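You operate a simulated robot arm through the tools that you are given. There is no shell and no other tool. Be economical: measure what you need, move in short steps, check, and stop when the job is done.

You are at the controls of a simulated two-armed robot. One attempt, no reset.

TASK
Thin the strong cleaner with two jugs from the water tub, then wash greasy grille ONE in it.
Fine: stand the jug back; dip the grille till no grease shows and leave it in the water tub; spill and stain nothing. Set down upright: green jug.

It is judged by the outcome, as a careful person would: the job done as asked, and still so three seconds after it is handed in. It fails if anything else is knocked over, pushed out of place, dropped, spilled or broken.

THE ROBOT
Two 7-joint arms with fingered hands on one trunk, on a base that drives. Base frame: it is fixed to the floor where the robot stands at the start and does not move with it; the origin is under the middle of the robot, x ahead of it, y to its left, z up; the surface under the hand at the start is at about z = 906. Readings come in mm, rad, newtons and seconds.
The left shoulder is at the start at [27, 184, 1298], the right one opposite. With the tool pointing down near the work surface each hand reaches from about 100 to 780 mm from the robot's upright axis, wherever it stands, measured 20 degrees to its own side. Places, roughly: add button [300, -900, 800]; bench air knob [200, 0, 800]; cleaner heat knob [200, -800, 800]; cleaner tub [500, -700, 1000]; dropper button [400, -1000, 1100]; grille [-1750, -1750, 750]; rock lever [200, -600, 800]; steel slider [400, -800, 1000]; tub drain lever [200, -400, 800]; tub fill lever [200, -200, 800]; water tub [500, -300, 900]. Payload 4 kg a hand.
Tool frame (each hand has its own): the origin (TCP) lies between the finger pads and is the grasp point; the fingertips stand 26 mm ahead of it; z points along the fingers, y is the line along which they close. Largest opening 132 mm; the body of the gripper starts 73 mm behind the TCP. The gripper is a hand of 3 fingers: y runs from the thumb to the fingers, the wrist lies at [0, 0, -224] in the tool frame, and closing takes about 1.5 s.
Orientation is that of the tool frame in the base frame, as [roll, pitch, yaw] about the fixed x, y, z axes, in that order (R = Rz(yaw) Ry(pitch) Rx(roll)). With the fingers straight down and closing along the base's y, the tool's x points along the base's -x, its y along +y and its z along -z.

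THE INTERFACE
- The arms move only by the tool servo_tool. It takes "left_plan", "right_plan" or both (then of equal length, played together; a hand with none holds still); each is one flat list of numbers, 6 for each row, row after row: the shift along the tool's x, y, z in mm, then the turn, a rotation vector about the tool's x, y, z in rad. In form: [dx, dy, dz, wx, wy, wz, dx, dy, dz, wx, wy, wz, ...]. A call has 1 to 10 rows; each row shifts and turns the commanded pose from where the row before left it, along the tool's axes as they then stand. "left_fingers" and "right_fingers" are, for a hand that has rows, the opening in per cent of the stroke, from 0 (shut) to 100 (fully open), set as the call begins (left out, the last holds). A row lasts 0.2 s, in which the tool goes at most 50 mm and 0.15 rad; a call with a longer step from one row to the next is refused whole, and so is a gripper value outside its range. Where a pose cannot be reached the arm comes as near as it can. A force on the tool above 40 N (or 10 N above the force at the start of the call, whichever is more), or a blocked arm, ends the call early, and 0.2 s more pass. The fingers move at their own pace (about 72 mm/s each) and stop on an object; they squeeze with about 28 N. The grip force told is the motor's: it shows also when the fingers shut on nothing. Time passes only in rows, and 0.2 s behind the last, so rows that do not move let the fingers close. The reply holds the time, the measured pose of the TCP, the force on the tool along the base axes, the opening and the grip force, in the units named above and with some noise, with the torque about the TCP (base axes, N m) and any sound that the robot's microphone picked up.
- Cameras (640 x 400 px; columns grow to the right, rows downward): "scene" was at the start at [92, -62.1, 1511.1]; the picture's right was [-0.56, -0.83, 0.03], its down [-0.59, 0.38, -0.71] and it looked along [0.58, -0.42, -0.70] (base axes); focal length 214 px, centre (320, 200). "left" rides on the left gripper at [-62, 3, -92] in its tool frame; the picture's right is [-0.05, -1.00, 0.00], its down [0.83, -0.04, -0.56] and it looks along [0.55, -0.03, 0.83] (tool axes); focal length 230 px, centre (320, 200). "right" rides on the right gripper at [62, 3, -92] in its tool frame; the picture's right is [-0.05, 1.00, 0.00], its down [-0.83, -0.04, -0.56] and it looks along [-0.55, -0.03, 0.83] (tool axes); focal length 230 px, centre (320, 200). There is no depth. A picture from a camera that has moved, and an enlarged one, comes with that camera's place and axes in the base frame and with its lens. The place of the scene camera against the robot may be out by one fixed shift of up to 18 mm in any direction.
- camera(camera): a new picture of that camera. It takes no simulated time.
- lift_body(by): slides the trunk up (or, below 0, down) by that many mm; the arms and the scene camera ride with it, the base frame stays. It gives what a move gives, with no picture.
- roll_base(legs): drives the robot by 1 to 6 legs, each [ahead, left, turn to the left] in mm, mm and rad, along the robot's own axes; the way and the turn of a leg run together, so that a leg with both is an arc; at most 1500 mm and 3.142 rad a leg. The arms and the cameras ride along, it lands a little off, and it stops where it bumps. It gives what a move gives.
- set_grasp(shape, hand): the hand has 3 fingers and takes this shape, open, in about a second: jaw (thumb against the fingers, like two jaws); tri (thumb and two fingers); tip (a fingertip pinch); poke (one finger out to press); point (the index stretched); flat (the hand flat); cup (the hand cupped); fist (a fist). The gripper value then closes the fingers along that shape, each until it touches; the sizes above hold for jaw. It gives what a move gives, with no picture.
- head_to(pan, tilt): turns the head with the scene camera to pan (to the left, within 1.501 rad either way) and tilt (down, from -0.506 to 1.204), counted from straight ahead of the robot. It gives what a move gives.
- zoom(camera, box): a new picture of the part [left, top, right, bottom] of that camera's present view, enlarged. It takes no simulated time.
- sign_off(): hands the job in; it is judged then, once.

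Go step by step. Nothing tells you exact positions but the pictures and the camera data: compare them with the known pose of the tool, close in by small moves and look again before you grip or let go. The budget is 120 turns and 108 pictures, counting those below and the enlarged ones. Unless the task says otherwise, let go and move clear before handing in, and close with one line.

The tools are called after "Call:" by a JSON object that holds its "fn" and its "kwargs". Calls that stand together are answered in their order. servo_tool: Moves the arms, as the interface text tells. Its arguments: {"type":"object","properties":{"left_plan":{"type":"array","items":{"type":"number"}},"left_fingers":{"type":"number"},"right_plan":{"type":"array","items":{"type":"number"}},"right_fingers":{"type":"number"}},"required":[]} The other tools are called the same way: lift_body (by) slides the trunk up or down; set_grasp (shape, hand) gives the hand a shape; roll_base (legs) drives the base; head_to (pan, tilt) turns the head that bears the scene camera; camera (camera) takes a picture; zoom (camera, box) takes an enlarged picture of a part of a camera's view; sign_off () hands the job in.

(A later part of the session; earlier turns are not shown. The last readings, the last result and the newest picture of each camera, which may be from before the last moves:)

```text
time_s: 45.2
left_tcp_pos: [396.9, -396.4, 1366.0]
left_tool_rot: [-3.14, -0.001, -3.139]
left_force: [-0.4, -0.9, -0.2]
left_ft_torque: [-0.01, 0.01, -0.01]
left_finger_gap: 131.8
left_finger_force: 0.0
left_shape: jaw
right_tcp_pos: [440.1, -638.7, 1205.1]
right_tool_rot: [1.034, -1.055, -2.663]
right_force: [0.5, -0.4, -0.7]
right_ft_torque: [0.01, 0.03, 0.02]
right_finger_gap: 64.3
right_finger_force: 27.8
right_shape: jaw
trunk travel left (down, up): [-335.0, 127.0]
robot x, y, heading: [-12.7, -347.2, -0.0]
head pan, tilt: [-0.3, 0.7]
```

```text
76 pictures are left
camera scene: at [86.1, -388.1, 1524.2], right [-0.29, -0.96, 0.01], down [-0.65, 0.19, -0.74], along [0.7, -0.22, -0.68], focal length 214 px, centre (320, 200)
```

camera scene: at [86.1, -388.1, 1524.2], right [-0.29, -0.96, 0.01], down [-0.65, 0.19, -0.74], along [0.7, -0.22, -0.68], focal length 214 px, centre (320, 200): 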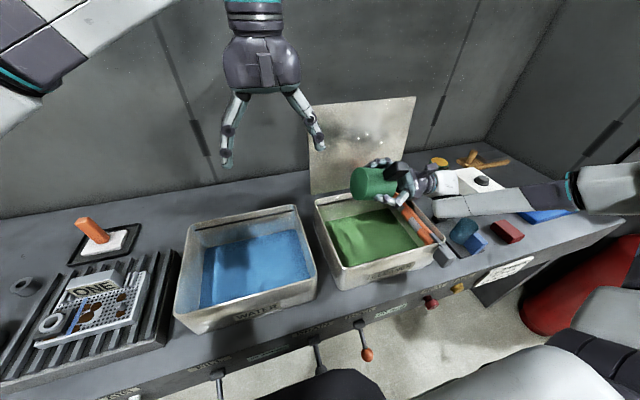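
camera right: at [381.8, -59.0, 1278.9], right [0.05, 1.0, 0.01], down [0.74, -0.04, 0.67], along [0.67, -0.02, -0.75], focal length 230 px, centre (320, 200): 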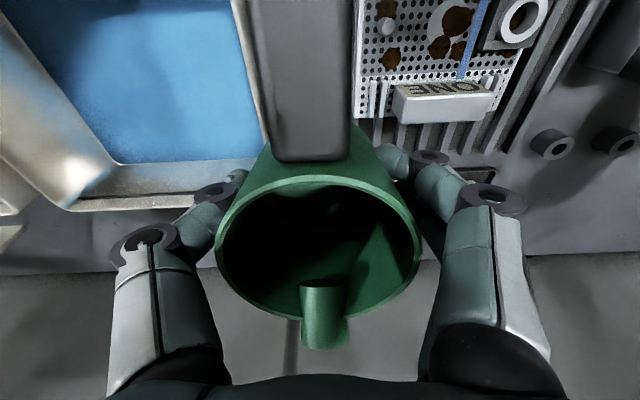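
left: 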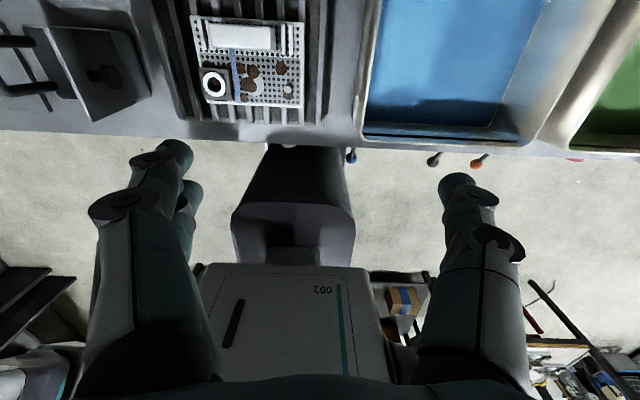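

The full tip is reachable. I'll right the jug, and move the left hand out of the way.

Call:
{"fn": "servo_tool", "kwargs": {"right_plan": [0, 0, 0, 0.061, -0.126, 0, 0, 0, 0, 0.061, -0.126, 0, 0, 0, 0, 0.061, -0.126, 0, 0, 0, 0, 0.061, -0.126, 0, 0, 0, 0, 0.061, -0.126, 0, 0, 0, 0, 0.061, -0.126, 0, 0, 0, 0, 0.061, -0.126, 0, 0, 0, 0, 0.061, -0.126, 0], "left_plan": [0, 48, 0, 0, 0, 0, 0, 48, 0, 0, 0, 0, 0, 48, 0, 0, 0, 0, 0, 48, 0, 0, 0, 0, 0, 48, 0, 0, 0, 0, 0, 30, 0, 0, 0, 0, 0, 0, 0, 0, 0, 0, 0, 0, 0, 0, 0, 0]}}

Call:
{"fn": "servo_tool", "kwargs": {"right_plan": [0, 0, 0, 0.061, -0.126, 0, 0, 0, 0, 0.061, -0.126, 0, 0, 0, 0, 0.061, -0.126, 0, 0, 0, 0, 0.061, -0.126, 0, 0, 0, 0, 0.061, -0.126, 0]}}

Call:
{"fn": "servo_tool", "kwargs": {"right_plan": [42, 23.6, 0, 0, 0, 0, 42, 23.6, 0, 0, 0, 0, 42, 23.6, 0, 0, 0, 0, 42, 23.6, 0, 0, 0, 0, 42, 23.6, 0, 0, 0, 0, 42, 23.6, 0, 0, 0, 0, 42, 23.6, 0, 0, 0, 0, 0, 0, 0, 0, 0, 0]}}

Call:
{"fn": "camera", "kwargs": {"camera": "scene"}}

Call:
{"fn": "camera", "kwargs": {"camera": "right"}}

```text
time_s: 47.0
left_tcp_pos: [394.7, -125.4, 1364.4]
left_tool_rot: [-3.141, 0.0, -3.139]
left_force: [-1.0, 0.9, -0.4]
left_ft_torque: [-0.03, 0.0, -0.01]
left_finger_gap: 132.1
left_finger_force: 0.0
left_shape: jaw
right_tcp_pos: [439.2, -637.0, 1204.3]
right_tool_rot: [2.789, -0.617, 2.139]
right_force: [0.3, 0.7, -0.1]
right_ft_torque: [-0.02, -0.03, -0.01]
right_finger_gap: 64.3
right_finger_force: 28.3
right_shape: jaw
trunk travel left (down, up): [-335.0, 127.0]
robot x, y, heading: [-15.5, -344.2, 0.002]
head pan, tilt: [-0.3, 0.7]
```

```text
time_s: 48.2
left_tcp_pos: [393.5, -125.7, 1364.9]
left_tool_rot: [-3.141, 0.0, -3.137]
left_force: [0.0, 0.5, 0.7]
left_ft_torque: [0.0, -0.01, -0.04]
left_finger_gap: 131.9
left_finger_force: 0.1
left_shape: jaw
right_tcp_pos: [439.1, -637.4, 1205.2]
right_tool_rot: [3.141, 0.0, 2.024]
right_force: [-0.3, 0.0, -0.3]
right_ft_torque: [0.0, -0.02, 0.0]
right_finger_gap: 64.3
right_finger_force: 28.0
right_shape: jaw
trunk travel left (down, up): [-335.0, 127.0]
robot x, y, heading: [-16.3, -349.5, 0.005]
head pan, tilt: [-0.3, 0.7]
```

```text
time_s: 50.0
left_tcp_pos: [394.8, -128.0, 1364.9]
left_tool_rot: [3.14, 0.0, -3.137]
left_force: [0.0, 0.6, 0.1]
left_ft_torque: [0.04, 0.0, -0.02]
left_finger_gap: 131.9
left_finger_force: 0.1
left_shape: jaw
right_tcp_pos: [477.7, -615.8, 1233.3]
right_tool_rot: [3.135, -0.016, 2.041]
right_force: [-0.7, -0.4, -1.0]
right_ft_torque: [-0.03, -0.01, -0.04]
right_finger_gap: 64.1
right_finger_force: 27.4
right_shape: jaw
right hand out of reach, approached as far as the arm can: row 1, 2, 3, 4, 5, 6, 7
trunk travel left (down, up): [-335.0, 127.0]
robot x, y, heading: [-15.4, -349.0, -0.0]
head pan, tilt: [-0.3, 0.7]
```

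```text
75 pictures are left
camera scene: at [85.3, -387.7, 1524.3], right [-0.29, -0.96, 0.01], down [-0.65, 0.19, -0.74], along [0.7, -0.22, -0.68], focal length 214 px, centre (320, 200)
```

scene: 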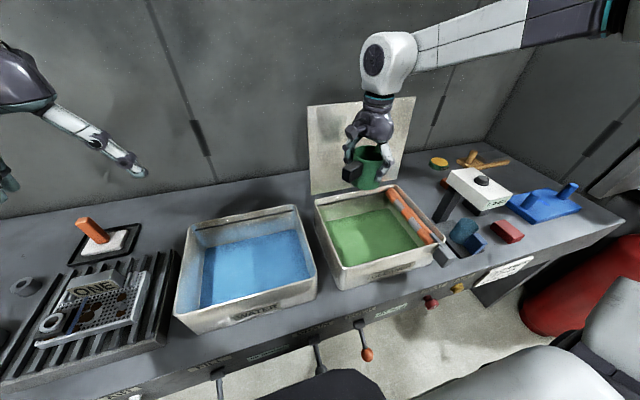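

```text
74 pictures are left
camera right: at [453.9, -560.8, 1326.5], right [0.91, 0.41, 0.01], down [0.34, -0.77, 0.54], along [0.22, -0.49, -0.84], focal length 230 px, centre (320, 200)
```

right: 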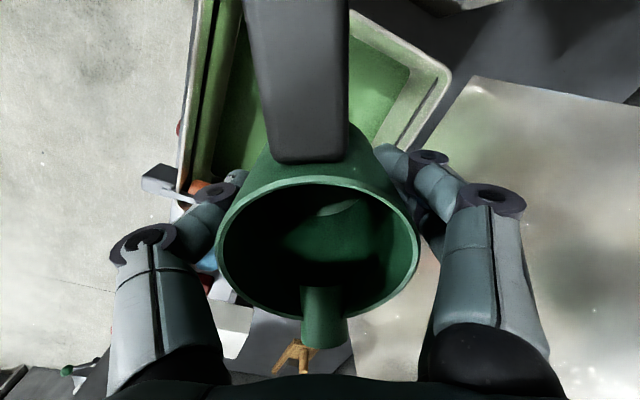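

Rather than reach across, I'll keep this arm posture and roll the base sideways between tubs.

Call:
{"fn": "servo_tool", "kwargs": {"right_plan": [0, -25, 15, 0, 0, 0, 0, 0, 15, 0, 0, 0]}}

Call:
{"fn": "roll_base", "kwargs": {"legs": [[0, 325, 0]]}}

Call:
{"fn": "head_to", "kwargs": {"pan": -0.6, "tilt": 0.75}}

Call:
{"fn": "camera", "kwargs": {"camera": "scene"}}

```text
time_s: 50.6
left_tcp_pos: [395.3, -126.6, 1363.8]
left_tool_rot: [-3.141, 0.002, -3.138]
left_force: [-0.5, -0.9, -0.2]
left_ft_torque: [0.01, 0.0, -0.01]
left_finger_gap: 131.9
left_finger_force: 0.1
left_shape: jaw
right_tcp_pos: [455.8, -629.9, 1202.6]
right_tool_rot: [3.139, -0.008, 2.03]
right_force: [0.3, 0.2, -1.3]
right_ft_torque: [-0.01, -0.01, -0.02]
right_finger_gap: 64.2
right_finger_force: 28.4
right_shape: jaw
right hand out of reach, approached as far as the arm can: row 2
trunk travel left (down, up): [-335.0, 127.0]
robot x, y, heading: [-14.8, -347.1, 0.007]
head pan, tilt: [-0.3, 0.7]
```

```text
time_s: 52.8
left_tcp_pos: [392.6, 195.0, 1365.5]
left_tool_rot: [3.139, 0.0, -3.135]
left_force: [0.0, 0.2, 0.8]
left_ft_torque: [-0.01, 0.0, -0.01]
left_finger_gap: 131.8
left_finger_force: 0.1
left_shape: jaw
right_tcp_pos: [454.5, -307.4, 1203.5]
right_tool_rot: [3.137, -0.01, 2.032]
right_force: [-0.2, 0.4, -1.5]
right_ft_torque: [-0.06, -0.02, -0.02]
right_finger_gap: 64.3
right_finger_force: 28.1
right_shape: jaw
trunk travel left (down, up): [-335.0, 127.0]
robot x, y, heading: [-19.4, -23.0, 0.005]
head pan, tilt: [-0.3, 0.7]
```

```text
time_s: 53.5
left_tcp_pos: [392.4, 197.9, 1364.9]
left_tool_rot: [-3.139, -0.001, -3.139]
left_force: [0.1, -0.4, 0.7]
left_ft_torque: [-0.04, -0.01, 0.0]
left_finger_gap: 131.9
left_finger_force: 0.1
left_shape: jaw
right_tcp_pos: [454.7, -304.2, 1202.5]
right_tool_rot: [3.139, -0.005, 2.031]
right_force: [0.0, 1.1, -1.3]
right_ft_torque: [-0.04, 0.03, 0.04]
right_finger_gap: 64.6
right_finger_force: 27.5
right_shape: jaw
trunk travel left (down, up): [-335.0, 127.0]
robot x, y, heading: [-14.7, -22.7, 0.004]
head pan, tilt: [-0.6, 0.75]
```

```text
73 pictures are left
camera scene: at [71.5, -84.2, 1520.7], right [-0.56, -0.83, 0.02], down [-0.6, 0.38, -0.71], along [0.58, -0.41, -0.71], focal length 214 px, centre (320, 200)
```

scene: 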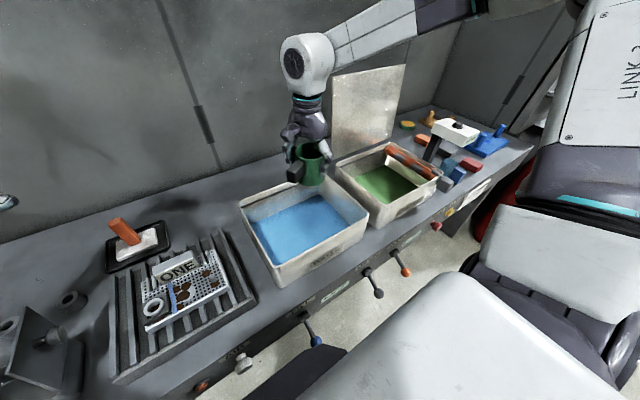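

Call:
{"fn": "servo_tool", "kwargs": {"right_plan": [0, 0, 40, 0, 0, 0, 0, 0, 40, 0, 0, 0, 0, 0, 40, 0, 0, 0, 0, 0, 40, 0, 0, 0, 0, 0, 0, 0, 0, 0]}}

Call:
{"fn": "zoom", "kwargs": {"camera": "scene", "box": [220, 120, 400, 300]}}

Call:
{"fn": "camera", "kwargs": {"camera": "right"}}

```text
time_s: 54.8
left_tcp_pos: [392.2, 196.0, 1365.3]
left_tool_rot: [-3.142, 0.001, -3.138]
left_force: [-0.5, -0.3, -0.1]
left_ft_torque: [0.03, -0.04, -0.02]
left_finger_gap: 131.8
left_finger_force: 0.1
left_shape: jaw
right_tcp_pos: [457.5, -325.0, 1046.8]
right_tool_rot: [3.137, -0.015, 2.035]
right_force: [0.0, 0.5, -0.1]
right_ft_torque: [0.0, -0.05, -0.01]
right_finger_gap: 64.1
right_finger_force: 27.8
right_shape: jaw
right hand out of reach, approached as far as the arm can: row 2, 3, 4
trunk travel left (down, up): [-335.0, 127.0]
robot x, y, heading: [-17.2, -23.3, 0.004]
head pan, tilt: [-0.6, 0.75]
```

```text
2.22 times, centred on (310, 210) of scene
camera zoom: at [70.9, -84.9, 1520.7], right [-0.56, -0.83, 0.02], down [-0.59, 0.38, -0.71], along [0.58, -0.41, -0.71], focal length 477 px, centre (342, 178)
```

zoom: 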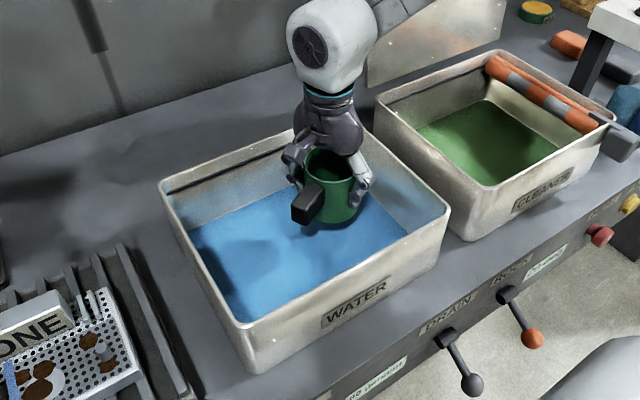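

```text
71 pictures are left
camera right: at [433.7, -268.8, 1140.2], right [0.92, 0.4, 0.0], down [0.33, -0.77, 0.54], along [0.22, -0.5, -0.84], focal length 230 px, centre (320, 200)
```

right: 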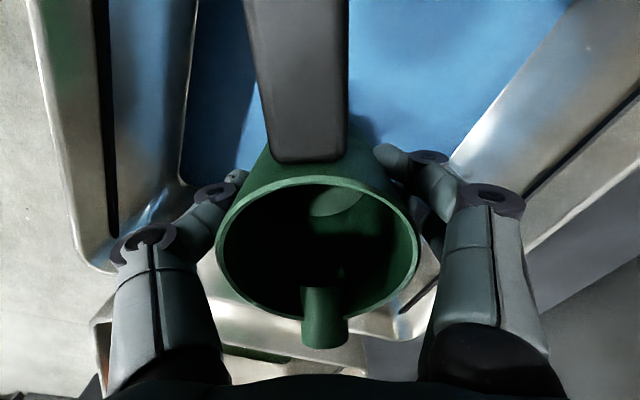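

Call:
{"fn": "roll_base", "kwargs": {"legs": [[0, 25, 0]]}}

Call:
{"fn": "servo_tool", "kwargs": {"right_plan": [0, 0, 20, 0, 0, 0, 0, 0, 20, 0, 0, 0, 0, 0, 0, 0, 0, 0]}}

Call:
{"fn": "zoom", "kwargs": {"camera": "scene", "box": [230, 120, 390, 280]}}

Call:
{"fn": "camera", "kwargs": {"camera": "right"}}

```text
time_s: 55.6
left_tcp_pos: [393.0, 212.6, 1366.4]
left_tool_rot: [3.134, 0.0, -3.14]
left_force: [0.1, -1.1, 0.2]
left_ft_torque: [0.05, 0.03, -0.03]
left_finger_gap: 131.8
left_finger_force: 0.0
left_shape: jaw
right_tcp_pos: [457.1, -306.4, 1044.7]
right_tool_rot: [3.134, -0.021, 2.034]
right_force: [0.8, 0.1, -0.8]
right_ft_torque: [0.0, -0.02, -0.06]
right_finger_gap: 64.3
right_finger_force: 27.8
right_shape: jaw
trunk travel left (down, up): [-335.0, 127.0]
robot x, y, heading: [-17.7, 0.4, 0.004]
head pan, tilt: [-0.6, 0.75]
```

```text
time_s: 56.4
left_tcp_pos: [391.9, 221.9, 1364.6]
left_tool_rot: [-3.14, 0.001, -3.142]
left_force: [0.2, 0.1, -0.4]
left_ft_torque: [-0.02, -0.02, 0.0]
left_finger_gap: 131.6
left_finger_force: 0.1
left_shape: jaw
right_tcp_pos: [457.8, -303.0, 1006.2]
right_tool_rot: [3.136, -0.022, 2.037]
right_force: [-0.7, 1.1, -1.2]
right_ft_torque: [-0.05, -0.02, 0.02]
right_finger_gap: 64.2
right_finger_force: 28.5
right_shape: jaw
trunk travel left (down, up): [-335.0, 127.0]
robot x, y, heading: [-17.5, -2.1, 0.002]
head pan, tilt: [-0.6, 0.75]
```

```text
2.50 times, centred on (310, 200) of scene
camera zoom: at [70.8, -59.7, 1520.7], right [-0.56, -0.83, 0.03], down [-0.59, 0.38, -0.71], along [0.57, -0.41, -0.71], focal length 536 px, centre (345, 200)
```

zoom: 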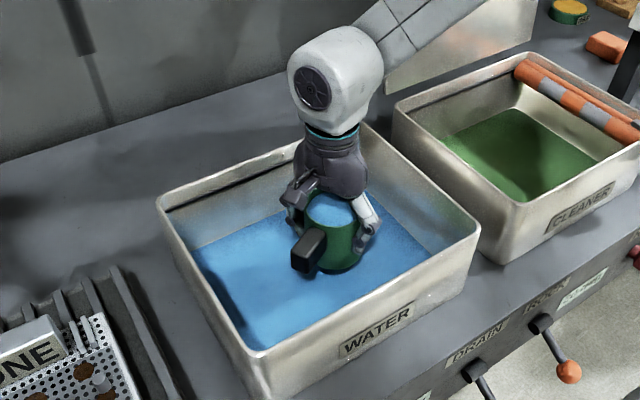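

```text
69 pictures are left
camera right: at [434.0, -247.3, 1101.0], right [0.92, 0.4, 0.0], down [0.34, -0.77, 0.54], along [0.22, -0.49, -0.84], focal length 230 px, centre (320, 200)
```

right: 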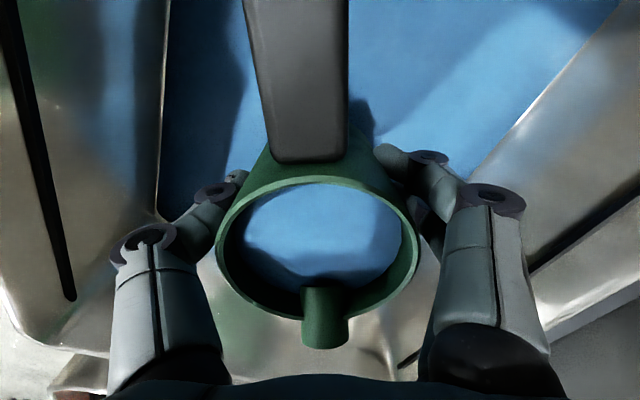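

The jug is full. I'll lift it slowly, straight up, and let it drip.

Call:
{"fn": "servo_tool", "kwargs": {"right_plan": [0, 0, -15, 0, 0, 0, 0, 0, -22, 0, 0, 0, 0, 0, -25, 0, 0, 0, 0, 0, -25, 0, 0, 0, 0, 0, -25, 0, 0, 0, 0, 0, -25, 0, 0, 0, 0, 0, -25, 0, 0, 0, 0, 0, -20, 0, 0, 0, 0, 0, 0, 0, 0, 0, 0, 0, 0, 0, 0, 0]}}

Call:
{"fn": "camera", "kwargs": {"camera": "right"}}

Call:
{"fn": "zoom", "kwargs": {"camera": "scene", "box": [200, 80, 420, 280]}}

```text
time_s: 58.6
left_tcp_pos: [392.7, 219.6, 1364.3]
left_tool_rot: [3.141, -0.001, -3.139]
left_force: [0.4, 0.4, 0.1]
left_ft_torque: [0.0, 0.01, -0.02]
left_finger_gap: 132.0
left_finger_force: 0.0
left_shape: jaw
right_tcp_pos: [457.6, -303.4, 1187.7]
right_tool_rot: [3.137, -0.016, 2.033]
right_force: [0.2, -0.4, -0.7]
right_ft_torque: [0.0, 0.02, 0.03]
right_finger_gap: 64.2
right_finger_force: 27.7
right_shape: jaw
trunk travel left (down, up): [-335.0, 127.0]
robot x, y, heading: [-15.8, -3.0, 0.006]
head pan, tilt: [-0.6, 0.75]
```

```text
68 pictures are left
camera right: at [433.6, -248.3, 1281.9], right [0.92, 0.4, 0.0], down [0.33, -0.77, 0.54], along [0.22, -0.5, -0.84], focal length 230 px, centre (320, 200)
```

right: 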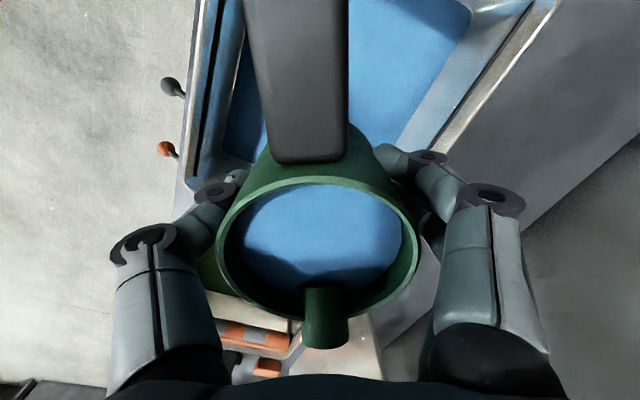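

```text
2.00 times, centred on (310, 180) of scene
camera zoom: at [71.3, -61.2, 1520.6], right [-0.56, -0.83, 0.02], down [-0.59, 0.38, -0.71], along [0.57, -0.41, -0.71], focal length 429 px, centre (340, 240)
```

zoom: 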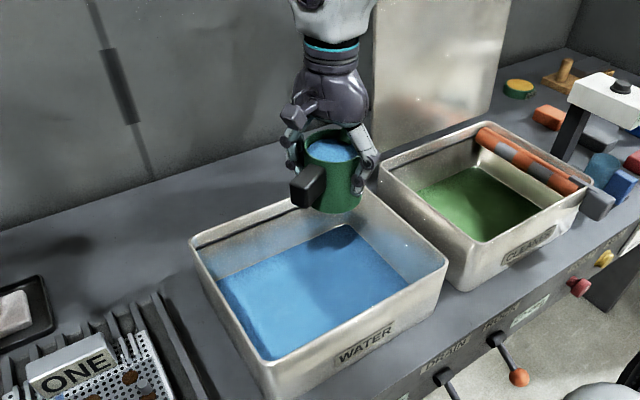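

Call:
{"fn": "roll_base", "kwargs": {"legs": [[0, -342, 0]]}}

Call:
{"fn": "camera", "kwargs": {"camera": "scene"}}

```text
time_s: 60.8
left_tcp_pos: [392.9, -115.7, 1365.7]
left_tool_rot: [-3.14, -0.001, 3.141]
left_force: [-0.6, 0.4, -0.1]
left_ft_torque: [-0.04, -0.05, -0.01]
left_finger_gap: 132.1
left_finger_force: 0.1
left_shape: jaw
right_tcp_pos: [457.3, -640.4, 1187.1]
right_tool_rot: [3.138, -0.014, 2.033]
right_force: [-0.1, 1.2, -1.2]
right_ft_torque: [-0.03, -0.07, 0.0]
right_finger_gap: 64.0
right_finger_force: 28.0
right_shape: jaw
trunk travel left (down, up): [-335.0, 127.0]
robot x, y, heading: [-13.2, -341.4, -0.003]
head pan, tilt: [-0.6, 0.75]
```

```text
66 pictures are left
camera scene: at [72.2, -397.4, 1520.7], right [-0.56, -0.83, 0.03], down [-0.59, 0.38, -0.71], along [0.57, -0.41, -0.71], focal length 214 px, centre (320, 200)
```

scene: 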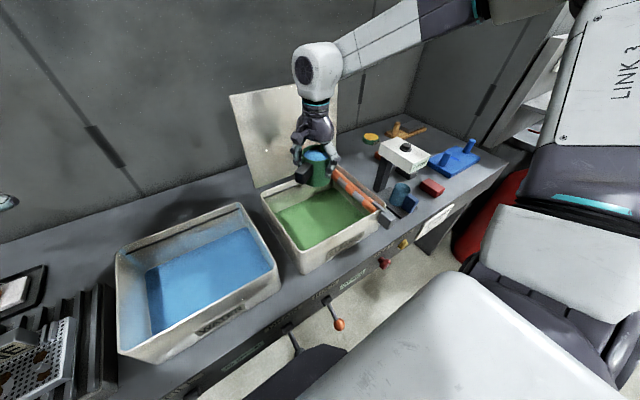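

Over the cleaner tub centre. Now pour slowly.

Call:
{"fn": "servo_tool", "kwargs": {"right_plan": [0, 0, 0, -0.045, 0.09, 0, 0, 0, 0, -0.045, 0.09, 0, 0, 0, 0, -0.045, 0.09, 0, 0, 0, 0, -0.045, 0.09, 0, 0, 0, 0, -0.045, 0.09, 0, 0, 0, 0, -0.045, 0.09, 0, 0, 0, 0, -0.045, 0.09, 0, 0, 0, 0, 0, 0, 0]}}

Call:
{"fn": "zoom", "kwargs": {"camera": "scene", "box": [230, 100, 430, 290]}}

```text
time_s: 62.6
left_tcp_pos: [393.3, -117.8, 1365.2]
left_tool_rot: [-3.141, -0.001, -3.14]
left_force: [-0.2, -0.1, 0.6]
left_ft_torque: [-0.01, 0.04, -0.01]
left_finger_gap: 131.7
left_finger_force: 0.1
left_shape: jaw
right_tcp_pos: [457.2, -641.7, 1187.7]
right_tool_rot: [2.769, -0.633, 2.156]
right_force: [-0.2, -0.2, -0.3]
right_ft_torque: [-0.05, 0.0, 0.03]
right_finger_gap: 64.0
right_finger_force: 28.2
right_shape: jaw
trunk travel left (down, up): [-335.0, 127.0]
robot x, y, heading: [-15.7, -339.7, -0.002]
head pan, tilt: [-0.6, 0.75]
```

```text
2.11 times, centred on (330, 195) of scene
camera zoom: at [72.1, -398.8, 1520.7], right [-0.56, -0.83, 0.02], down [-0.59, 0.38, -0.71], along [0.57, -0.41, -0.71], focal length 452 px, centre (299, 210)
```

zoom: 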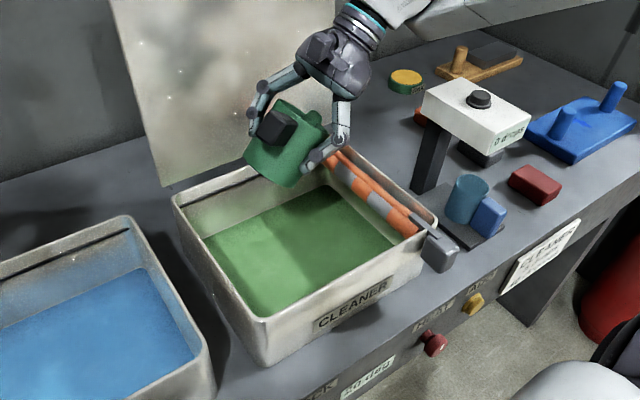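

Call:
{"fn": "servo_tool", "kwargs": {"right_plan": [0, 0, 0, -0.045, 0.09, 0, 0, 0, 0, -0.045, 0.09, 0, 0, 0, 0, -0.045, 0.09, 0, 0, 0, 0, -0.045, 0.09, 0, 0, 0, 0, -0.054, 0.108, 0, 0, 0, 0, -0.054, 0.108, 0, 0, 0, 0, -0.054, 0.108, 0, 0, 0, 0, -0.054, 0.108, 0, 0, 0, 0, -0.054, 0.108, 0, 0, 0, 0, 0, 0, 0]}}

Call:
{"fn": "zoom", "kwargs": {"camera": "scene", "box": [230, 100, 430, 290]}}

Call:
{"fn": "camera", "kwargs": {"camera": "right"}}

```text
time_s: 64.8
left_tcp_pos: [393.3, -119.0, 1365.2]
left_tool_rot: [-3.141, 0.0, -3.14]
left_force: [0.1, -0.2, -0.2]
left_ft_torque: [0.0, 0.04, 0.0]
left_finger_gap: 131.6
left_finger_force: 0.0
left_shape: jaw
right_tcp_pos: [458.0, -642.6, 1188.9]
right_tool_rot: [1.226, -1.086, -2.835]
right_force: [-0.7, -0.6, 0.0]
right_ft_torque: [-0.01, -0.03, -0.01]
right_finger_gap: 64.0
right_finger_force: 27.9
right_shape: jaw
trunk travel left (down, up): [-335.0, 127.0]
robot x, y, heading: [-15.5, -334.8, 0.002]
head pan, tilt: [-0.6, 0.75]
```

```text
2.11 times, centred on (330, 195) of scene
camera zoom: at [71.8, -399.4, 1520.7], right [-0.56, -0.83, 0.02], down [-0.59, 0.38, -0.71], along [0.57, -0.41, -0.71], focal length 452 px, centre (299, 210)
```

zoom: 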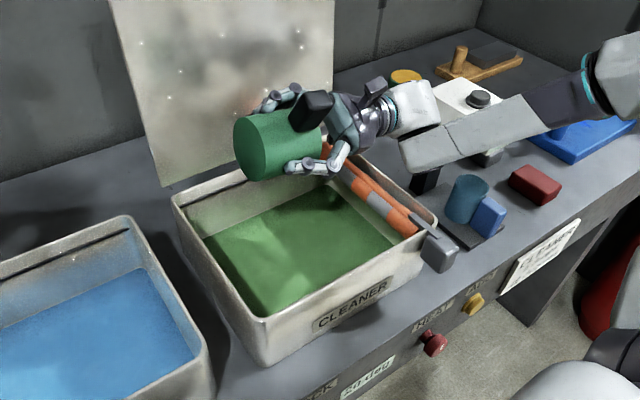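

```text
63 pictures are left
camera right: at [433.9, -741.7, 1229.8], right [0.92, -0.06, 0.39], down [0.33, -0.43, -0.84], along [0.22, 0.9, -0.37], focal length 230 px, centre (320, 200)
```

right: 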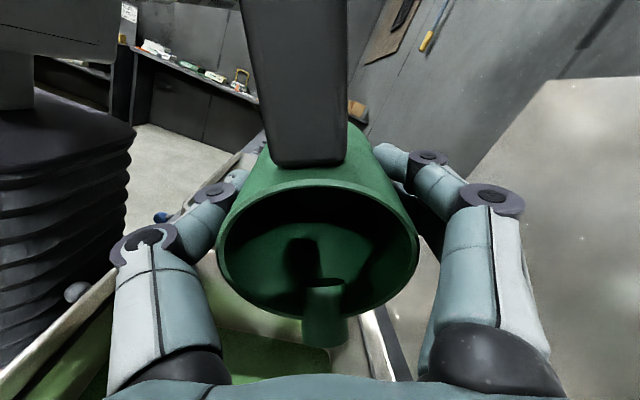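

The jug emptied into the cleaner tub. I'll right it, and go back for the second jug.

Call:
{"fn": "servo_tool", "kwargs": {"right_plan": [0, 0, 0, 0.0634, -0.127, 0, 0, 0, 0, 0.0634, -0.127, 0, 0, 0, 0, 0.0634, -0.127, 0, 0, 0, 0, 0.0634, -0.127, 0, 0, 0, 0, 0.0634, -0.127, 0, 0, 0, 0, 0.0634, -0.127, 0, 0, 0, 0, 0.0634, -0.127, 0, 0, 0, 0, 0.0634, -0.127, 0, 0, 0, 0, 0.0634, -0.127, 0, 0, 0, 0, 0.0634, -0.127, 0]}}

Call:
{"fn": "servo_tool", "kwargs": {"right_plan": [0, 0, 0, 0.0634, -0.127, 0, 0, 0, 0, 0.0634, -0.127, 0, 0, 0, 0, 0, 0, 0, 0, 0, 0, 0, 0, 0]}}

Call:
{"fn": "roll_base", "kwargs": {"legs": [[0, 340, 0]]}}

Call:
{"fn": "servo_tool", "kwargs": {"right_plan": [0, 0, 40, 0, 0, 0, 0, 0, 40, 0, 0, 0, 0, 0, 40, 0, 0, 0, 0, 0, 25, 0, 0, 0, 0, 0, 0, 0, 0, 0]}}

Call:
{"fn": "zoom", "kwargs": {"camera": "scene", "box": [210, 100, 430, 290]}}

```text
time_s: 67.0
left_tcp_pos: [393.3, -117.7, 1364.5]
left_tool_rot: [-3.14, 0.001, -3.139]
left_force: [-0.4, -0.2, -0.7]
left_ft_torque: [0.0, -0.01, -0.03]
left_finger_gap: 131.9
left_finger_force: 0.0
left_shape: jaw
right_tcp_pos: [457.5, -643.0, 1187.1]
right_tool_rot: [3.005, -0.275, 2.049]
right_force: [0.1, 0.0, -1.4]
right_ft_torque: [0.0, 0.02, -0.02]
right_finger_gap: 63.7
right_finger_force: 27.8
right_shape: jaw
trunk travel left (down, up): [-335.0, 127.0]
robot x, y, heading: [-12.7, -339.9, 0.006]
head pan, tilt: [-0.6, 0.75]
```

```text
time_s: 68.0
left_tcp_pos: [393.5, -117.5, 1364.9]
left_tool_rot: [3.141, 0.0, -3.14]
left_force: [-0.5, 0.1, -0.3]
left_ft_torque: [0.02, -0.01, -0.01]
left_finger_gap: 131.8
left_finger_force: 0.1
left_shape: jaw
right_tcp_pos: [458.3, -641.3, 1187.4]
right_tool_rot: [3.134, -0.02, 2.034]
right_force: [-0.6, 0.3, -1.6]
right_ft_torque: [-0.04, -0.02, 0.04]
right_finger_gap: 64.2
right_finger_force: 27.8
right_shape: jaw
trunk travel left (down, up): [-335.0, 127.0]
robot x, y, heading: [-19.5, -336.9, -0.001]
head pan, tilt: [-0.6, 0.75]
```

```text
time_s: 70.2
left_tcp_pos: [392.4, 223.3, 1364.1]
left_tool_rot: [3.14, -0.001, -3.138]
left_force: [-0.7, -0.3, -0.4]
left_ft_torque: [0.03, 0.0, 0.03]
left_finger_gap: 132.0
left_finger_force: 0.0
left_shape: jaw
right_tcp_pos: [457.0, -301.4, 1187.2]
right_tool_rot: [3.133, -0.024, 2.033]
right_force: [0.0, -0.2, -0.6]
right_ft_torque: [0.02, -0.04, 0.0]
right_finger_gap: 63.8
right_finger_force: 27.9
right_shape: jaw
trunk travel left (down, up): [-335.0, 127.0]
robot x, y, heading: [-14.4, 5.3, 0.002]
head pan, tilt: [-0.6, 0.75]
```

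```text
time_s: 71.4
left_tcp_pos: [391.5, 224.0, 1365.9]
left_tool_rot: [-3.141, 0.003, -3.14]
left_force: [1.1, -0.7, 0.3]
left_ft_torque: [-0.01, 0.0, 0.0]
left_finger_gap: 131.9
left_finger_force: 0.0
left_shape: jaw
right_tcp_pos: [455.7, -296.4, 1041.8]
right_tool_rot: [3.132, -0.022, 2.034]
right_force: [0.0, -1.0, -1.1]
right_ft_torque: [0.01, -0.02, 0.01]
right_finger_gap: 64.2
right_finger_force: 28.3
right_shape: jaw
trunk travel left (down, up): [-335.0, 127.0]
robot x, y, heading: [-18.7, 4.6, 0.003]
head pan, tilt: [-0.6, 0.75]
```

```text
2.11 times, centred on (320, 195) of scene
camera zoom: at [70.8, -57.1, 1520.7], right [-0.56, -0.83, 0.02], down [-0.59, 0.38, -0.71], along [0.57, -0.41, -0.71], focal length 452 px, centre (320, 210)
```

zoom: 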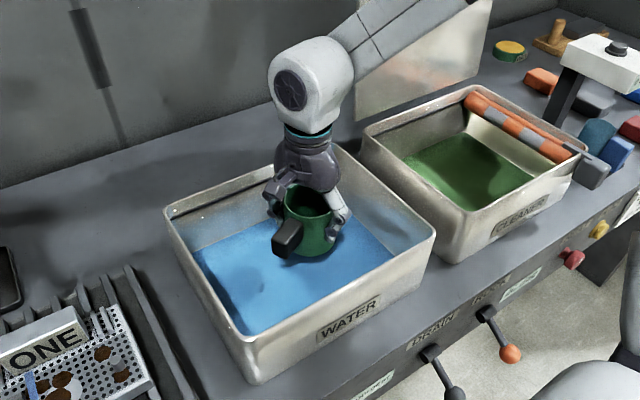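

Call:
{"fn": "servo_tool", "kwargs": {"right_plan": [0, 0, 14, 0, 0, 0, 0, 0, 14, 0, 0, 0, 0, 0, 14, 0, 0, 0, 0, 0, 0, 0, 0, 0, 0, 0, 0, 0, 0, 0]}}

Call:
{"fn": "camera", "kwargs": {"camera": "right"}}

Call:
{"fn": "servo_tool", "kwargs": {"right_plan": [0, 0, -15, 0, 0, 0, 0, 0, -22, 0, 0, 0, 0, 0, -25, 0, 0, 0, 0, 0, -25, 0, 0, 0, 0, 0, -25, 0, 0, 0, 0, 0, -25, 0, 0, 0, 0, 0, -25, 0, 0, 0, 0, 0, -25, 0, 0, 0, 0, 0, 0, 0, 0, 0, 0, 0, 0, 0, 0, 0]}}

Call:
{"fn": "camera", "kwargs": {"camera": "right"}}

```text
time_s: 72.6
left_tcp_pos: [392.4, 224.2, 1365.3]
left_tool_rot: [-3.141, -0.001, -3.14]
left_force: [0.6, 0.5, 0.0]
left_ft_torque: [-0.02, 0.02, 0.04]
left_finger_gap: 131.8
left_finger_force: 0.1
left_shape: jaw
right_tcp_pos: [456.5, -296.3, 1000.7]
right_tool_rot: [3.132, -0.029, 2.036]
right_force: [-0.3, -0.2, -1.5]
right_ft_torque: [-0.04, -0.02, 0.04]
right_finger_gap: 64.2
right_finger_force: 27.5
right_shape: jaw
trunk travel left (down, up): [-335.0, 127.0]
robot x, y, heading: [-12.6, 2.8, 0.001]
head pan, tilt: [-0.6, 0.75]
```

```text
61 pictures are left
camera right: at [433.2, -242.1, 1095.6], right [0.92, 0.4, 0.01], down [0.34, -0.78, 0.53], along [0.22, -0.48, -0.85], focal length 230 px, centre (320, 200)
```

right: 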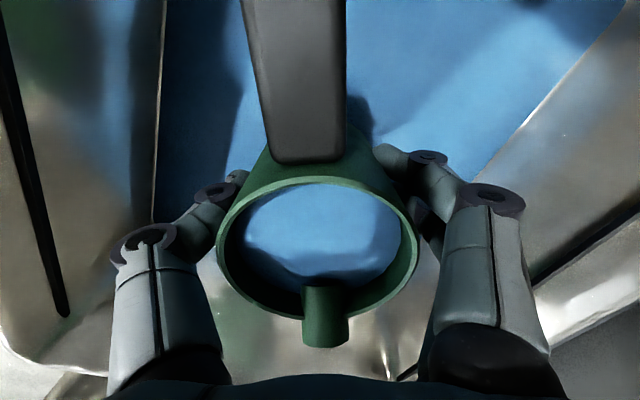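

```text
time_s: 74.8
left_tcp_pos: [393.0, 224.4, 1364.8]
left_tool_rot: [3.141, 0.0, -3.14]
left_force: [-0.2, -0.3, 1.6]
left_ft_torque: [0.03, -0.01, 0.02]
left_finger_gap: 131.6
left_finger_force: 0.1
left_shape: jaw
right_tcp_pos: [457.1, -299.8, 1187.8]
right_tool_rot: [3.133, -0.021, 2.032]
right_force: [0.2, -0.6, -1.3]
right_ft_torque: [-0.02, 0.0, -0.01]
right_finger_gap: 63.6
right_finger_force: 28.1
right_shape: jaw
trunk travel left (down, up): [-335.0, 127.0]
robot x, y, heading: [-16.5, 3.9, -0.001]
head pan, tilt: [-0.6, 0.75]
```

```text
60 pictures are left
camera right: at [433.9, -245.2, 1282.1], right [0.92, 0.4, 0.01], down [0.33, -0.78, 0.54], along [0.22, -0.49, -0.84], focal length 230 px, centre (320, 200)
```

right: 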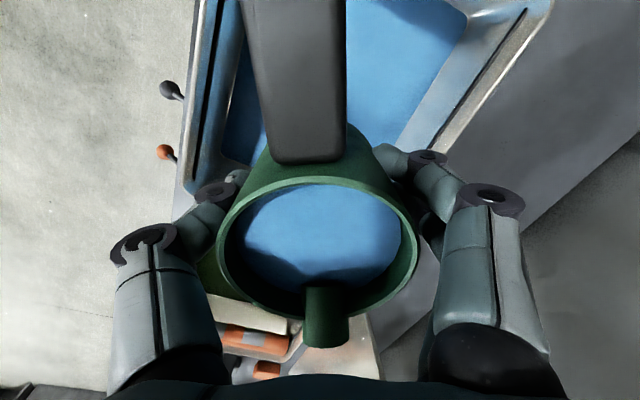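

Full again. I'll carry it over and pour in the same way.

Call:
{"fn": "roll_base", "kwargs": {"legs": [[0, -342, 0]]}}

Call:
{"fn": "servo_tool", "kwargs": {"right_plan": [0, 0, 0, -0.045, 0.09, 0, 0, 0, 0, -0.045, 0.09, 0, 0, 0, 0, -0.045, 0.09, 0, 0, 0, 0, -0.045, 0.09, 0, 0, 0, 0, -0.045, 0.09, 0, 0, 0, 0, -0.045, 0.09, 0, 0, 0, 0, -0.045, 0.09, 0, 0, 0, 0, 0, 0, 0]}}

Call:
{"fn": "servo_tool", "kwargs": {"right_plan": [0, 0, 0, -0.045, 0.09, 0, 0, 0, 0, -0.045, 0.09, 0, 0, 0, 0, -0.045, 0.09, 0, 0, 0, 0, -0.045, 0.09, 0, 0, 0, 0, -0.054, 0.108, 0, 0, 0, 0, -0.054, 0.108, 0, 0, 0, 0, -0.054, 0.108, 0, 0, 0, 0, -0.054, 0.108, 0, 0, 0, 0, -0.054, 0.108, 0, 0, 0, 0, 0, 0, 0]}}

Call:
{"fn": "camera", "kwargs": {"camera": "right"}}

Call:
{"fn": "zoom", "kwargs": {"camera": "scene", "box": [230, 100, 430, 290]}}

```text
time_s: 77.0
left_tcp_pos: [393.9, -116.8, 1364.7]
left_tool_rot: [-3.138, 0.0, -3.141]
left_force: [1.4, 1.2, 0.2]
left_ft_torque: [-0.03, -0.04, -0.01]
left_finger_gap: 131.7
left_finger_force: 0.1
left_shape: jaw
right_tcp_pos: [458.4, -640.5, 1187.8]
right_tool_rot: [3.131, -0.022, 2.031]
right_force: [-0.2, -0.1, -1.2]
right_ft_torque: [-0.04, -0.02, 0.0]
right_finger_gap: 63.9
right_finger_force: 28.0
right_shape: jaw
trunk travel left (down, up): [-335.0, 127.0]
robot x, y, heading: [-15.7, -339.2, 0.006]
head pan, tilt: [-0.6, 0.75]
```

```text
time_s: 78.8
left_tcp_pos: [393.6, -118.1, 1364.3]
left_tool_rot: [3.14, 0.001, -3.139]
left_force: [0.1, 0.6, 0.4]
left_ft_torque: [0.01, -0.05, -0.01]
left_finger_gap: 132.0
left_finger_force: 0.1
left_shape: jaw
right_tcp_pos: [457.5, -643.2, 1187.2]
right_tool_rot: [2.763, -0.64, 2.158]
right_force: [-0.4, 0.6, -0.9]
right_ft_torque: [0.0, -0.04, -0.03]
right_finger_gap: 63.8
right_finger_force: 27.6
right_shape: jaw
trunk travel left (down, up): [-335.0, 127.0]
robot x, y, heading: [-15.7, -335.7, -0.001]
head pan, tilt: [-0.6, 0.75]
```

```text
time_s: 81.0
left_tcp_pos: [393.4, -117.6, 1365.4]
left_tool_rot: [3.141, 0.001, -3.14]
left_force: [0.0, 0.0, 0.8]
left_ft_torque: [0.03, -0.02, -0.03]
left_finger_gap: 131.9
left_finger_force: 0.1
left_shape: jaw
right_tcp_pos: [457.2, -644.0, 1188.0]
right_tool_rot: [1.213, -1.08, -2.825]
right_force: [-0.5, 0.2, -1.5]
right_ft_torque: [-0.06, -0.01, 0.01]
right_finger_gap: 63.9
right_finger_force: 27.5
right_shape: jaw
trunk travel left (down, up): [-335.0, 127.0]
robot x, y, heading: [-14.3, -333.8, 0.004]
head pan, tilt: [-0.6, 0.75]
```

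```text
59 pictures are left
camera right: at [433.1, -742.2, 1229.1], right [0.92, -0.07, 0.39], down [0.33, -0.42, -0.84], along [0.22, 0.9, -0.36], focal length 230 px, centre (320, 200)
```

right: 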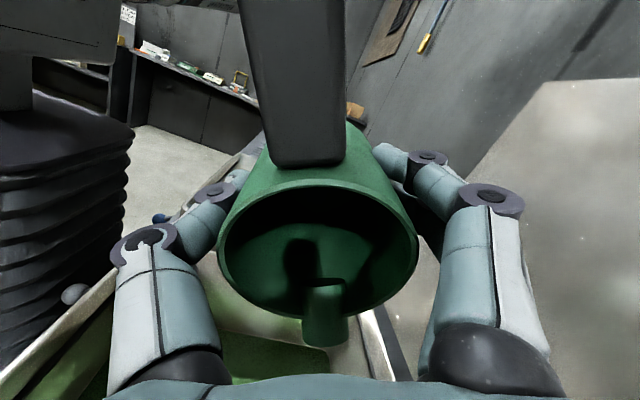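

```text
2.11 times, centred on (330, 195) of scene
camera zoom: at [71.4, -399.1, 1520.7], right [-0.56, -0.83, 0.02], down [-0.59, 0.38, -0.71], along [0.57, -0.41, -0.71], focal length 452 px, centre (299, 210)
```

zoom: 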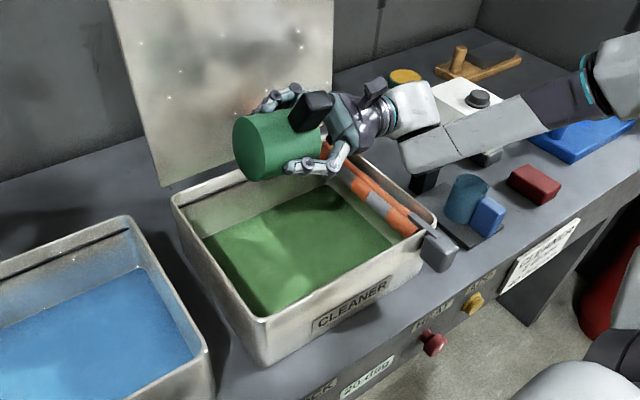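

Second jug poured. Now I'll right it, turn it back to its first heading, and drive back to its place.

Call:
{"fn": "servo_tool", "kwargs": {"right_plan": [0, 0, 0, 0.0634, -0.127, 0, 0, 0, 0, 0.0634, -0.127, 0, 0, 0, 0, 0.0634, -0.127, 0, 0, 0, 0, 0.0634, -0.127, 0, 0, 0, 0, 0.0634, -0.127, 0, 0, 0, 0, 0.0634, -0.127, 0, 0, 0, 0, 0.0634, -0.127, 0, 0, 0, 0, 0.0634, -0.127, 0, 0, 0, 0, 0.0634, -0.127, 0, 0, 0, 0, 0.0634, -0.127, 0]}}

Call:
{"fn": "servo_tool", "kwargs": {"right_plan": [0, 0, 0, 0.0634, -0.127, 0, 0, 0, 0, 0.0634, -0.127, 0, 0, 0, 0, 0, 0, -0.139, 0, 0, 0, 0, 0, -0.139, 0, 0, 0, 0, 0, -0.139, 0, 0, 0, 0, 0, -0.139, 0, 0, 0, 0, 0, -0.139, 0, 0, 0, 0, 0, -0.139, 0, 0, 0, 0, 0, -0.139, 0, 0, 0, 0, 0, -0.139]}}

Call:
{"fn": "roll_base", "kwargs": {"legs": [[0, 531, 0]]}}

Call:
{"fn": "camera", "kwargs": {"camera": "scene"}}

```text
time_s: 83.2
left_tcp_pos: [393.3, -118.4, 1365.7]
left_tool_rot: [3.141, 0.001, -3.139]
left_force: [-0.2, -0.2, -0.2]
left_ft_torque: [-0.03, 0.01, -0.01]
left_finger_gap: 131.9
left_finger_force: 0.0
left_shape: jaw
right_tcp_pos: [457.4, -643.3, 1187.9]
right_tool_rot: [2.998, -0.278, 2.051]
right_force: [-0.2, -0.4, -1.7]
right_ft_torque: [-0.04, -0.04, 0.0]
right_finger_gap: 63.7
right_finger_force: 27.8
right_shape: jaw
trunk travel left (down, up): [-335.0, 127.0]
robot x, y, heading: [-12.8, -338.9, 0.003]
head pan, tilt: [-0.6, 0.75]
```

```text
time_s: 85.5
left_tcp_pos: [395.3, -118.3, 1364.1]
left_tool_rot: [-3.141, 0.0, -3.139]
left_force: [-0.2, 0.6, 1.0]
left_ft_torque: [-0.01, 0.02, 0.02]
left_finger_gap: 131.7
left_finger_force: 0.0
left_shape: jaw
right_tcp_pos: [457.5, -642.6, 1188.4]
right_tool_rot: [3.11, 0.0, -3.139]
right_force: [-0.4, 1.4, -0.9]
right_ft_torque: [-0.02, -0.06, 0.03]
right_finger_gap: 63.5
right_finger_force: 28.2
right_shape: jaw
trunk travel left (down, up): [-335.0, 127.0]
robot x, y, heading: [-12.8, -335.0, 0.004]
head pan, tilt: [-0.6, 0.75]
```

```text
time_s: 88.5
left_tcp_pos: [393.5, 409.6, 1364.3]
left_tool_rot: [3.139, 0.0, 3.138]
left_force: [0.4, -0.4, -0.1]
left_ft_torque: [0.03, 0.0, 0.01]
left_finger_gap: 132.0
left_finger_force: 0.1
left_shape: jaw
right_tcp_pos: [456.1, -115.6, 1187.0]
right_tool_rot: [3.108, -0.002, 3.139]
right_force: [0.5, 0.1, -1.3]
right_ft_torque: [-0.02, -0.06, -0.02]
right_finger_gap: 63.8
right_finger_force: 28.3
right_shape: jaw
trunk travel left (down, up): [-335.0, 127.0]
robot x, y, heading: [-16.5, 191.9, -0.001]
head pan, tilt: [-0.6, 0.75]
```

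```text
57 pictures are left
camera scene: at [71.5, 128.8, 1520.6], right [-0.56, -0.82, 0.02], down [-0.59, 0.39, -0.71], along [0.57, -0.41, -0.71], focal length 214 px, centre (320, 200)
```

scene: 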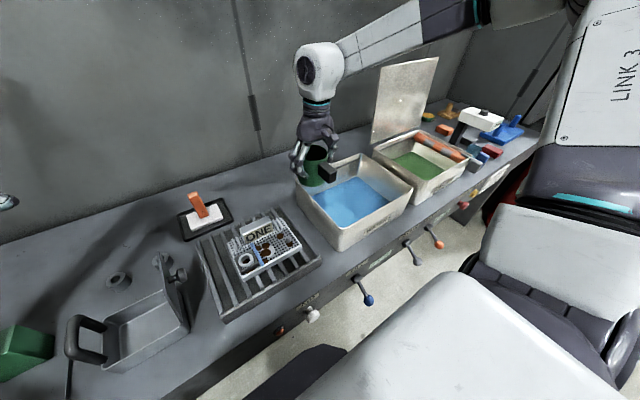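

Call:
{"fn": "servo_tool", "kwargs": {"right_plan": [0, 45, -10, 0, 0, 0, 0, 45, -10, 0, 0, 0, 0, 26, 0, 0.033, 0, 0, -45, 0, 0, 0, 0, 0, -45, 0, 0, 0, 0, 0, -40, 0, 0, 0, 0, 0]}}

Call:
{"fn": "roll_base", "kwargs": {"legs": [[60, 0, 0]]}}

Call:
{"fn": "lift_body", "kwargs": {"by": -130}}

Call:
{"fn": "zoom", "kwargs": {"camera": "scene", "box": [160, 80, 400, 280]}}

```text
time_s: 89.9
left_tcp_pos: [396.8, 410.8, 1363.8]
left_tool_rot: [-3.141, -0.003, 3.139]
left_force: [0.0, -0.1, -0.3]
left_ft_torque: [-0.02, 0.01, 0.0]
left_finger_gap: 131.7
left_finger_force: 0.0
left_shape: jaw
right_tcp_pos: [589.8, -3.1, 1209.4]
right_tool_rot: [-3.141, -0.003, 3.138]
right_force: [0.4, -0.8, -0.4]
right_ft_torque: [0.02, -0.04, 0.0]
right_finger_gap: 63.4
right_finger_force: 28.0
right_shape: jaw
trunk travel left (down, up): [-335.0, 127.0]
robot x, y, heading: [-14.2, 193.3, 0.001]
head pan, tilt: [-0.6, 0.75]
```

```text
time_s: 90.9
left_tcp_pos: [444.6, 410.5, 1367.5]
left_tool_rot: [3.142, 0.008, 3.142]
left_force: [-0.3, 0.4, 0.4]
left_ft_torque: [0.01, -0.06, -0.03]
left_finger_gap: 131.9
left_finger_force: 0.1
left_shape: jaw
right_tcp_pos: [639.5, 1.4, 1215.2]
right_tool_rot: [3.141, 0.009, -3.141]
right_force: [-0.4, 0.1, -1.3]
right_ft_torque: [-0.01, -0.03, -0.04]
right_finger_gap: 63.4
right_finger_force: 27.9
right_shape: jaw
trunk travel left (down, up): [-335.0, 127.0]
robot x, y, heading: [41.0, 189.3, -0.001]
head pan, tilt: [-0.6, 0.75]
```

```text
time_s: 92.5
left_tcp_pos: [450.3, 411.5, 1236.1]
left_tool_rot: [3.141, 0.005, 3.141]
left_force: [-0.4, 0.3, -0.1]
left_ft_torque: [-0.02, 0.0, 0.02]
left_finger_gap: 131.8
left_finger_force: 0.0
left_shape: jaw
right_tcp_pos: [645.2, 0.2, 1081.9]
right_tool_rot: [-3.141, 0.001, 3.14]
right_force: [-0.2, 0.5, 0.0]
right_ft_torque: [0.04, -0.07, -0.02]
right_finger_gap: 63.6
right_finger_force: 27.6
right_shape: jaw
trunk travel left (down, up): [-205.0, 257.0]
robot x, y, heading: [43.8, 192.1, 0.003]
head pan, tilt: [-0.6, 0.75]
```

```text
2.00 times, centred on (280, 180) of scene
camera zoom: at [197.0, 130.0, 1373.5], right [-0.56, -0.83, 0.09], down [-0.68, 0.39, -0.63], along [0.48, -0.41, -0.77], focal length 429 px, centre (400, 240)
```

zoom: 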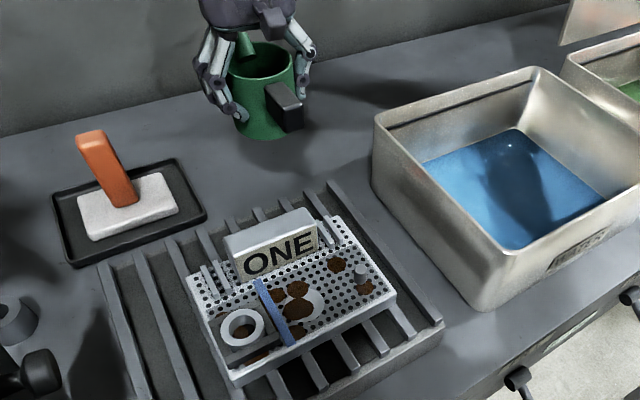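

Call:
{"fn": "servo_tool", "kwargs": {"right_plan": [0, 0, 15, 0, 0, 0, -32, 0, 0, 0, 0, 0, -31, 0, 15, 0, 0, 0, 0, 0, 20, 0, 0, 0, 0, 0, 0, 0, 0, 0]}}

```text
time_s: 93.7
left_tcp_pos: [452.1, 411.6, 1234.3]
left_tool_rot: [-3.141, 0.001, 3.141]
left_force: [0.2, -0.1, -0.1]
left_ft_torque: [0.07, 0.03, 0.0]
left_finger_gap: 131.8
left_finger_force: 0.0
left_shape: jaw
right_tcp_pos: [701.5, -4.8, 1029.1]
right_tool_rot: [-3.141, -0.003, 3.141]
right_force: [-0.8, -0.3, -0.6]
right_ft_torque: [0.0, 0.0, 0.02]
right_finger_gap: 63.0
right_finger_force: 28.2
right_shape: jaw
right hand out of reach, approached as far as the arm can: row 3
trunk travel left (down, up): [-205.0, 257.0]
robot x, y, heading: [42.0, 188.3, 0.0]
head pan, tilt: [-0.6, 0.75]
```

Call:
{"fn": "servo_tool", "kwargs": {"right_plan": [0, 0, 25, 0, 0, 0, -7, 5, 0, 0, 0, 0, 0, 0, 20, 0, 0, 0, 0, 0, 15, 0, 0, 0, 0, 0, 0, 0, 0, 0]}}

Call:
{"fn": "servo_tool", "kwargs": {"right_plan": [0, 0, 7, 0, 0, 0, 0, 0, 4, 0, 0, 0, 0, 0, 2, 0, 0, 0, 0, 0, 0, 0, 0, 0]}}

Call:
{"fn": "zoom", "kwargs": {"camera": "scene", "box": [200, 60, 340, 180]}}

Call:
{"fn": "camera", "kwargs": {"camera": "right"}}

```text
time_s: 94.9
left_tcp_pos: [451.8, 411.6, 1234.7]
left_tool_rot: [3.14, 0.001, -3.142]
left_force: [-1.3, 0.7, 0.0]
left_ft_torque: [0.02, -0.01, 0.03]
left_finger_gap: 132.0
left_finger_force: 0.0
left_shape: jaw
right_tcp_pos: [702.6, -4.9, 969.9]
right_tool_rot: [3.138, 0.001, -3.141]
right_force: [0.7, -0.6, -0.8]
right_ft_torque: [0.01, -0.06, 0.0]
right_finger_gap: 63.2
right_finger_force: 27.5
right_shape: jaw
right hand out of reach, approached as far as the arm can: row 2
trunk travel left (down, up): [-205.0, 257.0]
robot x, y, heading: [45.1, 191.2, -0.004]
head pan, tilt: [-0.6, 0.75]
```

```text
time_s: 95.9
left_tcp_pos: [451.3, 411.0, 1234.6]
left_tool_rot: [-3.141, 0.001, -3.141]
left_force: [-0.5, -0.8, 0.3]
left_ft_torque: [-0.02, -0.02, 0.05]
left_finger_gap: 131.7
left_finger_force: 0.0
left_shape: jaw
right_tcp_pos: [700.7, -6.0, 956.6]
right_tool_rot: [3.142, 0.002, 3.141]
right_force: [0.5, -0.2, -1.3]
right_ft_torque: [0.0, -0.03, -0.02]
right_finger_gap: 63.2
right_finger_force: 27.8
right_shape: jaw
trunk travel left (down, up): [-205.0, 257.0]
robot x, y, heading: [37.5, 193.0, 0.003]
head pan, tilt: [-0.6, 0.75]
```

```text
3.33 times, centred on (270, 120) of scene
camera zoom: at [198.4, 130.1, 1373.2], right [-0.56, -0.83, 0.1], down [-0.68, 0.39, -0.63], along [0.48, -0.41, -0.77], focal length 715 px, centre (487, 467)
```

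zoom: 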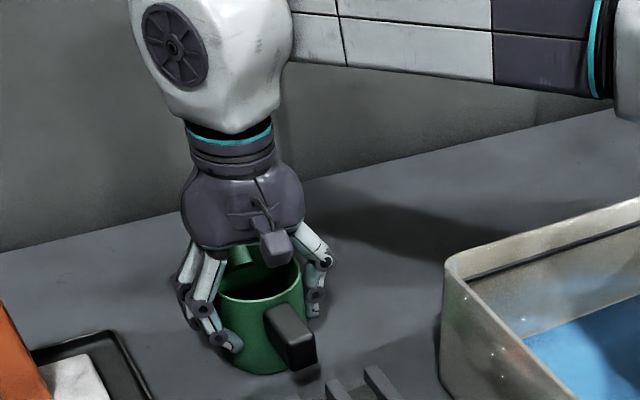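

```text
54 pictures are left
camera right: at [639.1, -2.4, 1050.2], right [0.05, 1.0, 0.0], down [0.83, -0.04, 0.56], along [0.56, -0.03, -0.83], focal length 230 px, centre (320, 200)
```

right: 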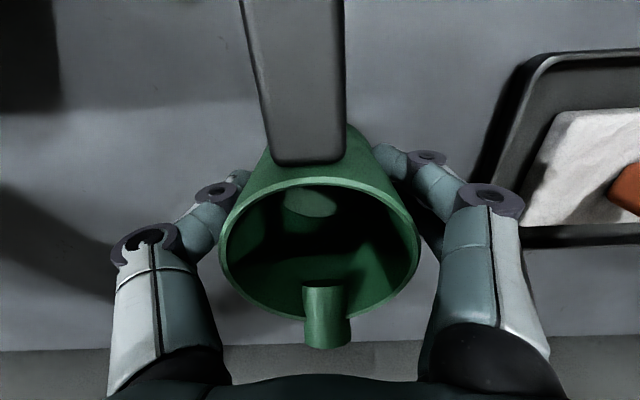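

Nearly on the bench, within 10 mm of its old spot. I'll lower by small steps until contact.

Call:
{"fn": "servo_tool", "kwargs": {"right_plan": [0, 0, 1, 0, 0, 0, 0, 0, 1, 0, 0, 0, 0, 0, 1, 0, 0, 0, 0, 0, 0, 0, 0, 0]}}

```text
time_s: 96.9
left_tcp_pos: [451.2, 410.3, 1235.2]
left_tool_rot: [3.141, 0.002, -3.141]
left_force: [0.4, 0.3, -0.2]
left_ft_torque: [0.0, -0.03, -0.02]
left_finger_gap: 132.1
left_finger_force: 0.1
left_shape: jaw
right_tcp_pos: [700.2, -7.4, 956.1]
right_tool_rot: [3.141, 0.0, 3.14]
right_force: [1.4, -0.3, 1.3]
right_ft_torque: [0.04, 0.0, -0.01]
right_finger_gap: 63.1
right_finger_force: 28.0
right_shape: jaw
right hand out of reach, approached as far as the arm can: row 1
trunk travel left (down, up): [-205.0, 257.0]
robot x, y, heading: [37.6, 189.6, -0.001]
head pan, tilt: [-0.6, 0.75]
```

Call:
{"fn": "servo_tool", "kwargs": {"right_plan": [0, 0, 2, 0, 0, 0, 0, 0, 1, 0, 0, 0, 0, 0, 0, 0, 0, 0]}}

```text
time_s: 97.7
left_tcp_pos: [449.9, 411.5, 1236.2]
left_tool_rot: [3.141, 0.004, -3.141]
left_force: [-0.7, 0.0, -0.2]
left_ft_torque: [-0.02, -0.02, 0.0]
left_finger_gap: 131.8
left_finger_force: 0.0
left_shape: jaw
right_tcp_pos: [698.7, -7.0, 954.9]
right_tool_rot: [3.14, 0.004, 3.14]
right_force: [3.6, -0.2, 14.1]
right_ft_torque: [0.07, -0.07, -0.01]
right_finger_gap: 62.9
right_finger_force: 28.1
right_shape: jaw
trunk travel left (down, up): [-205.0, 257.0]
robot x, y, heading: [43.8, 192.6, 0.0]
head pan, tilt: [-0.6, 0.75]
```

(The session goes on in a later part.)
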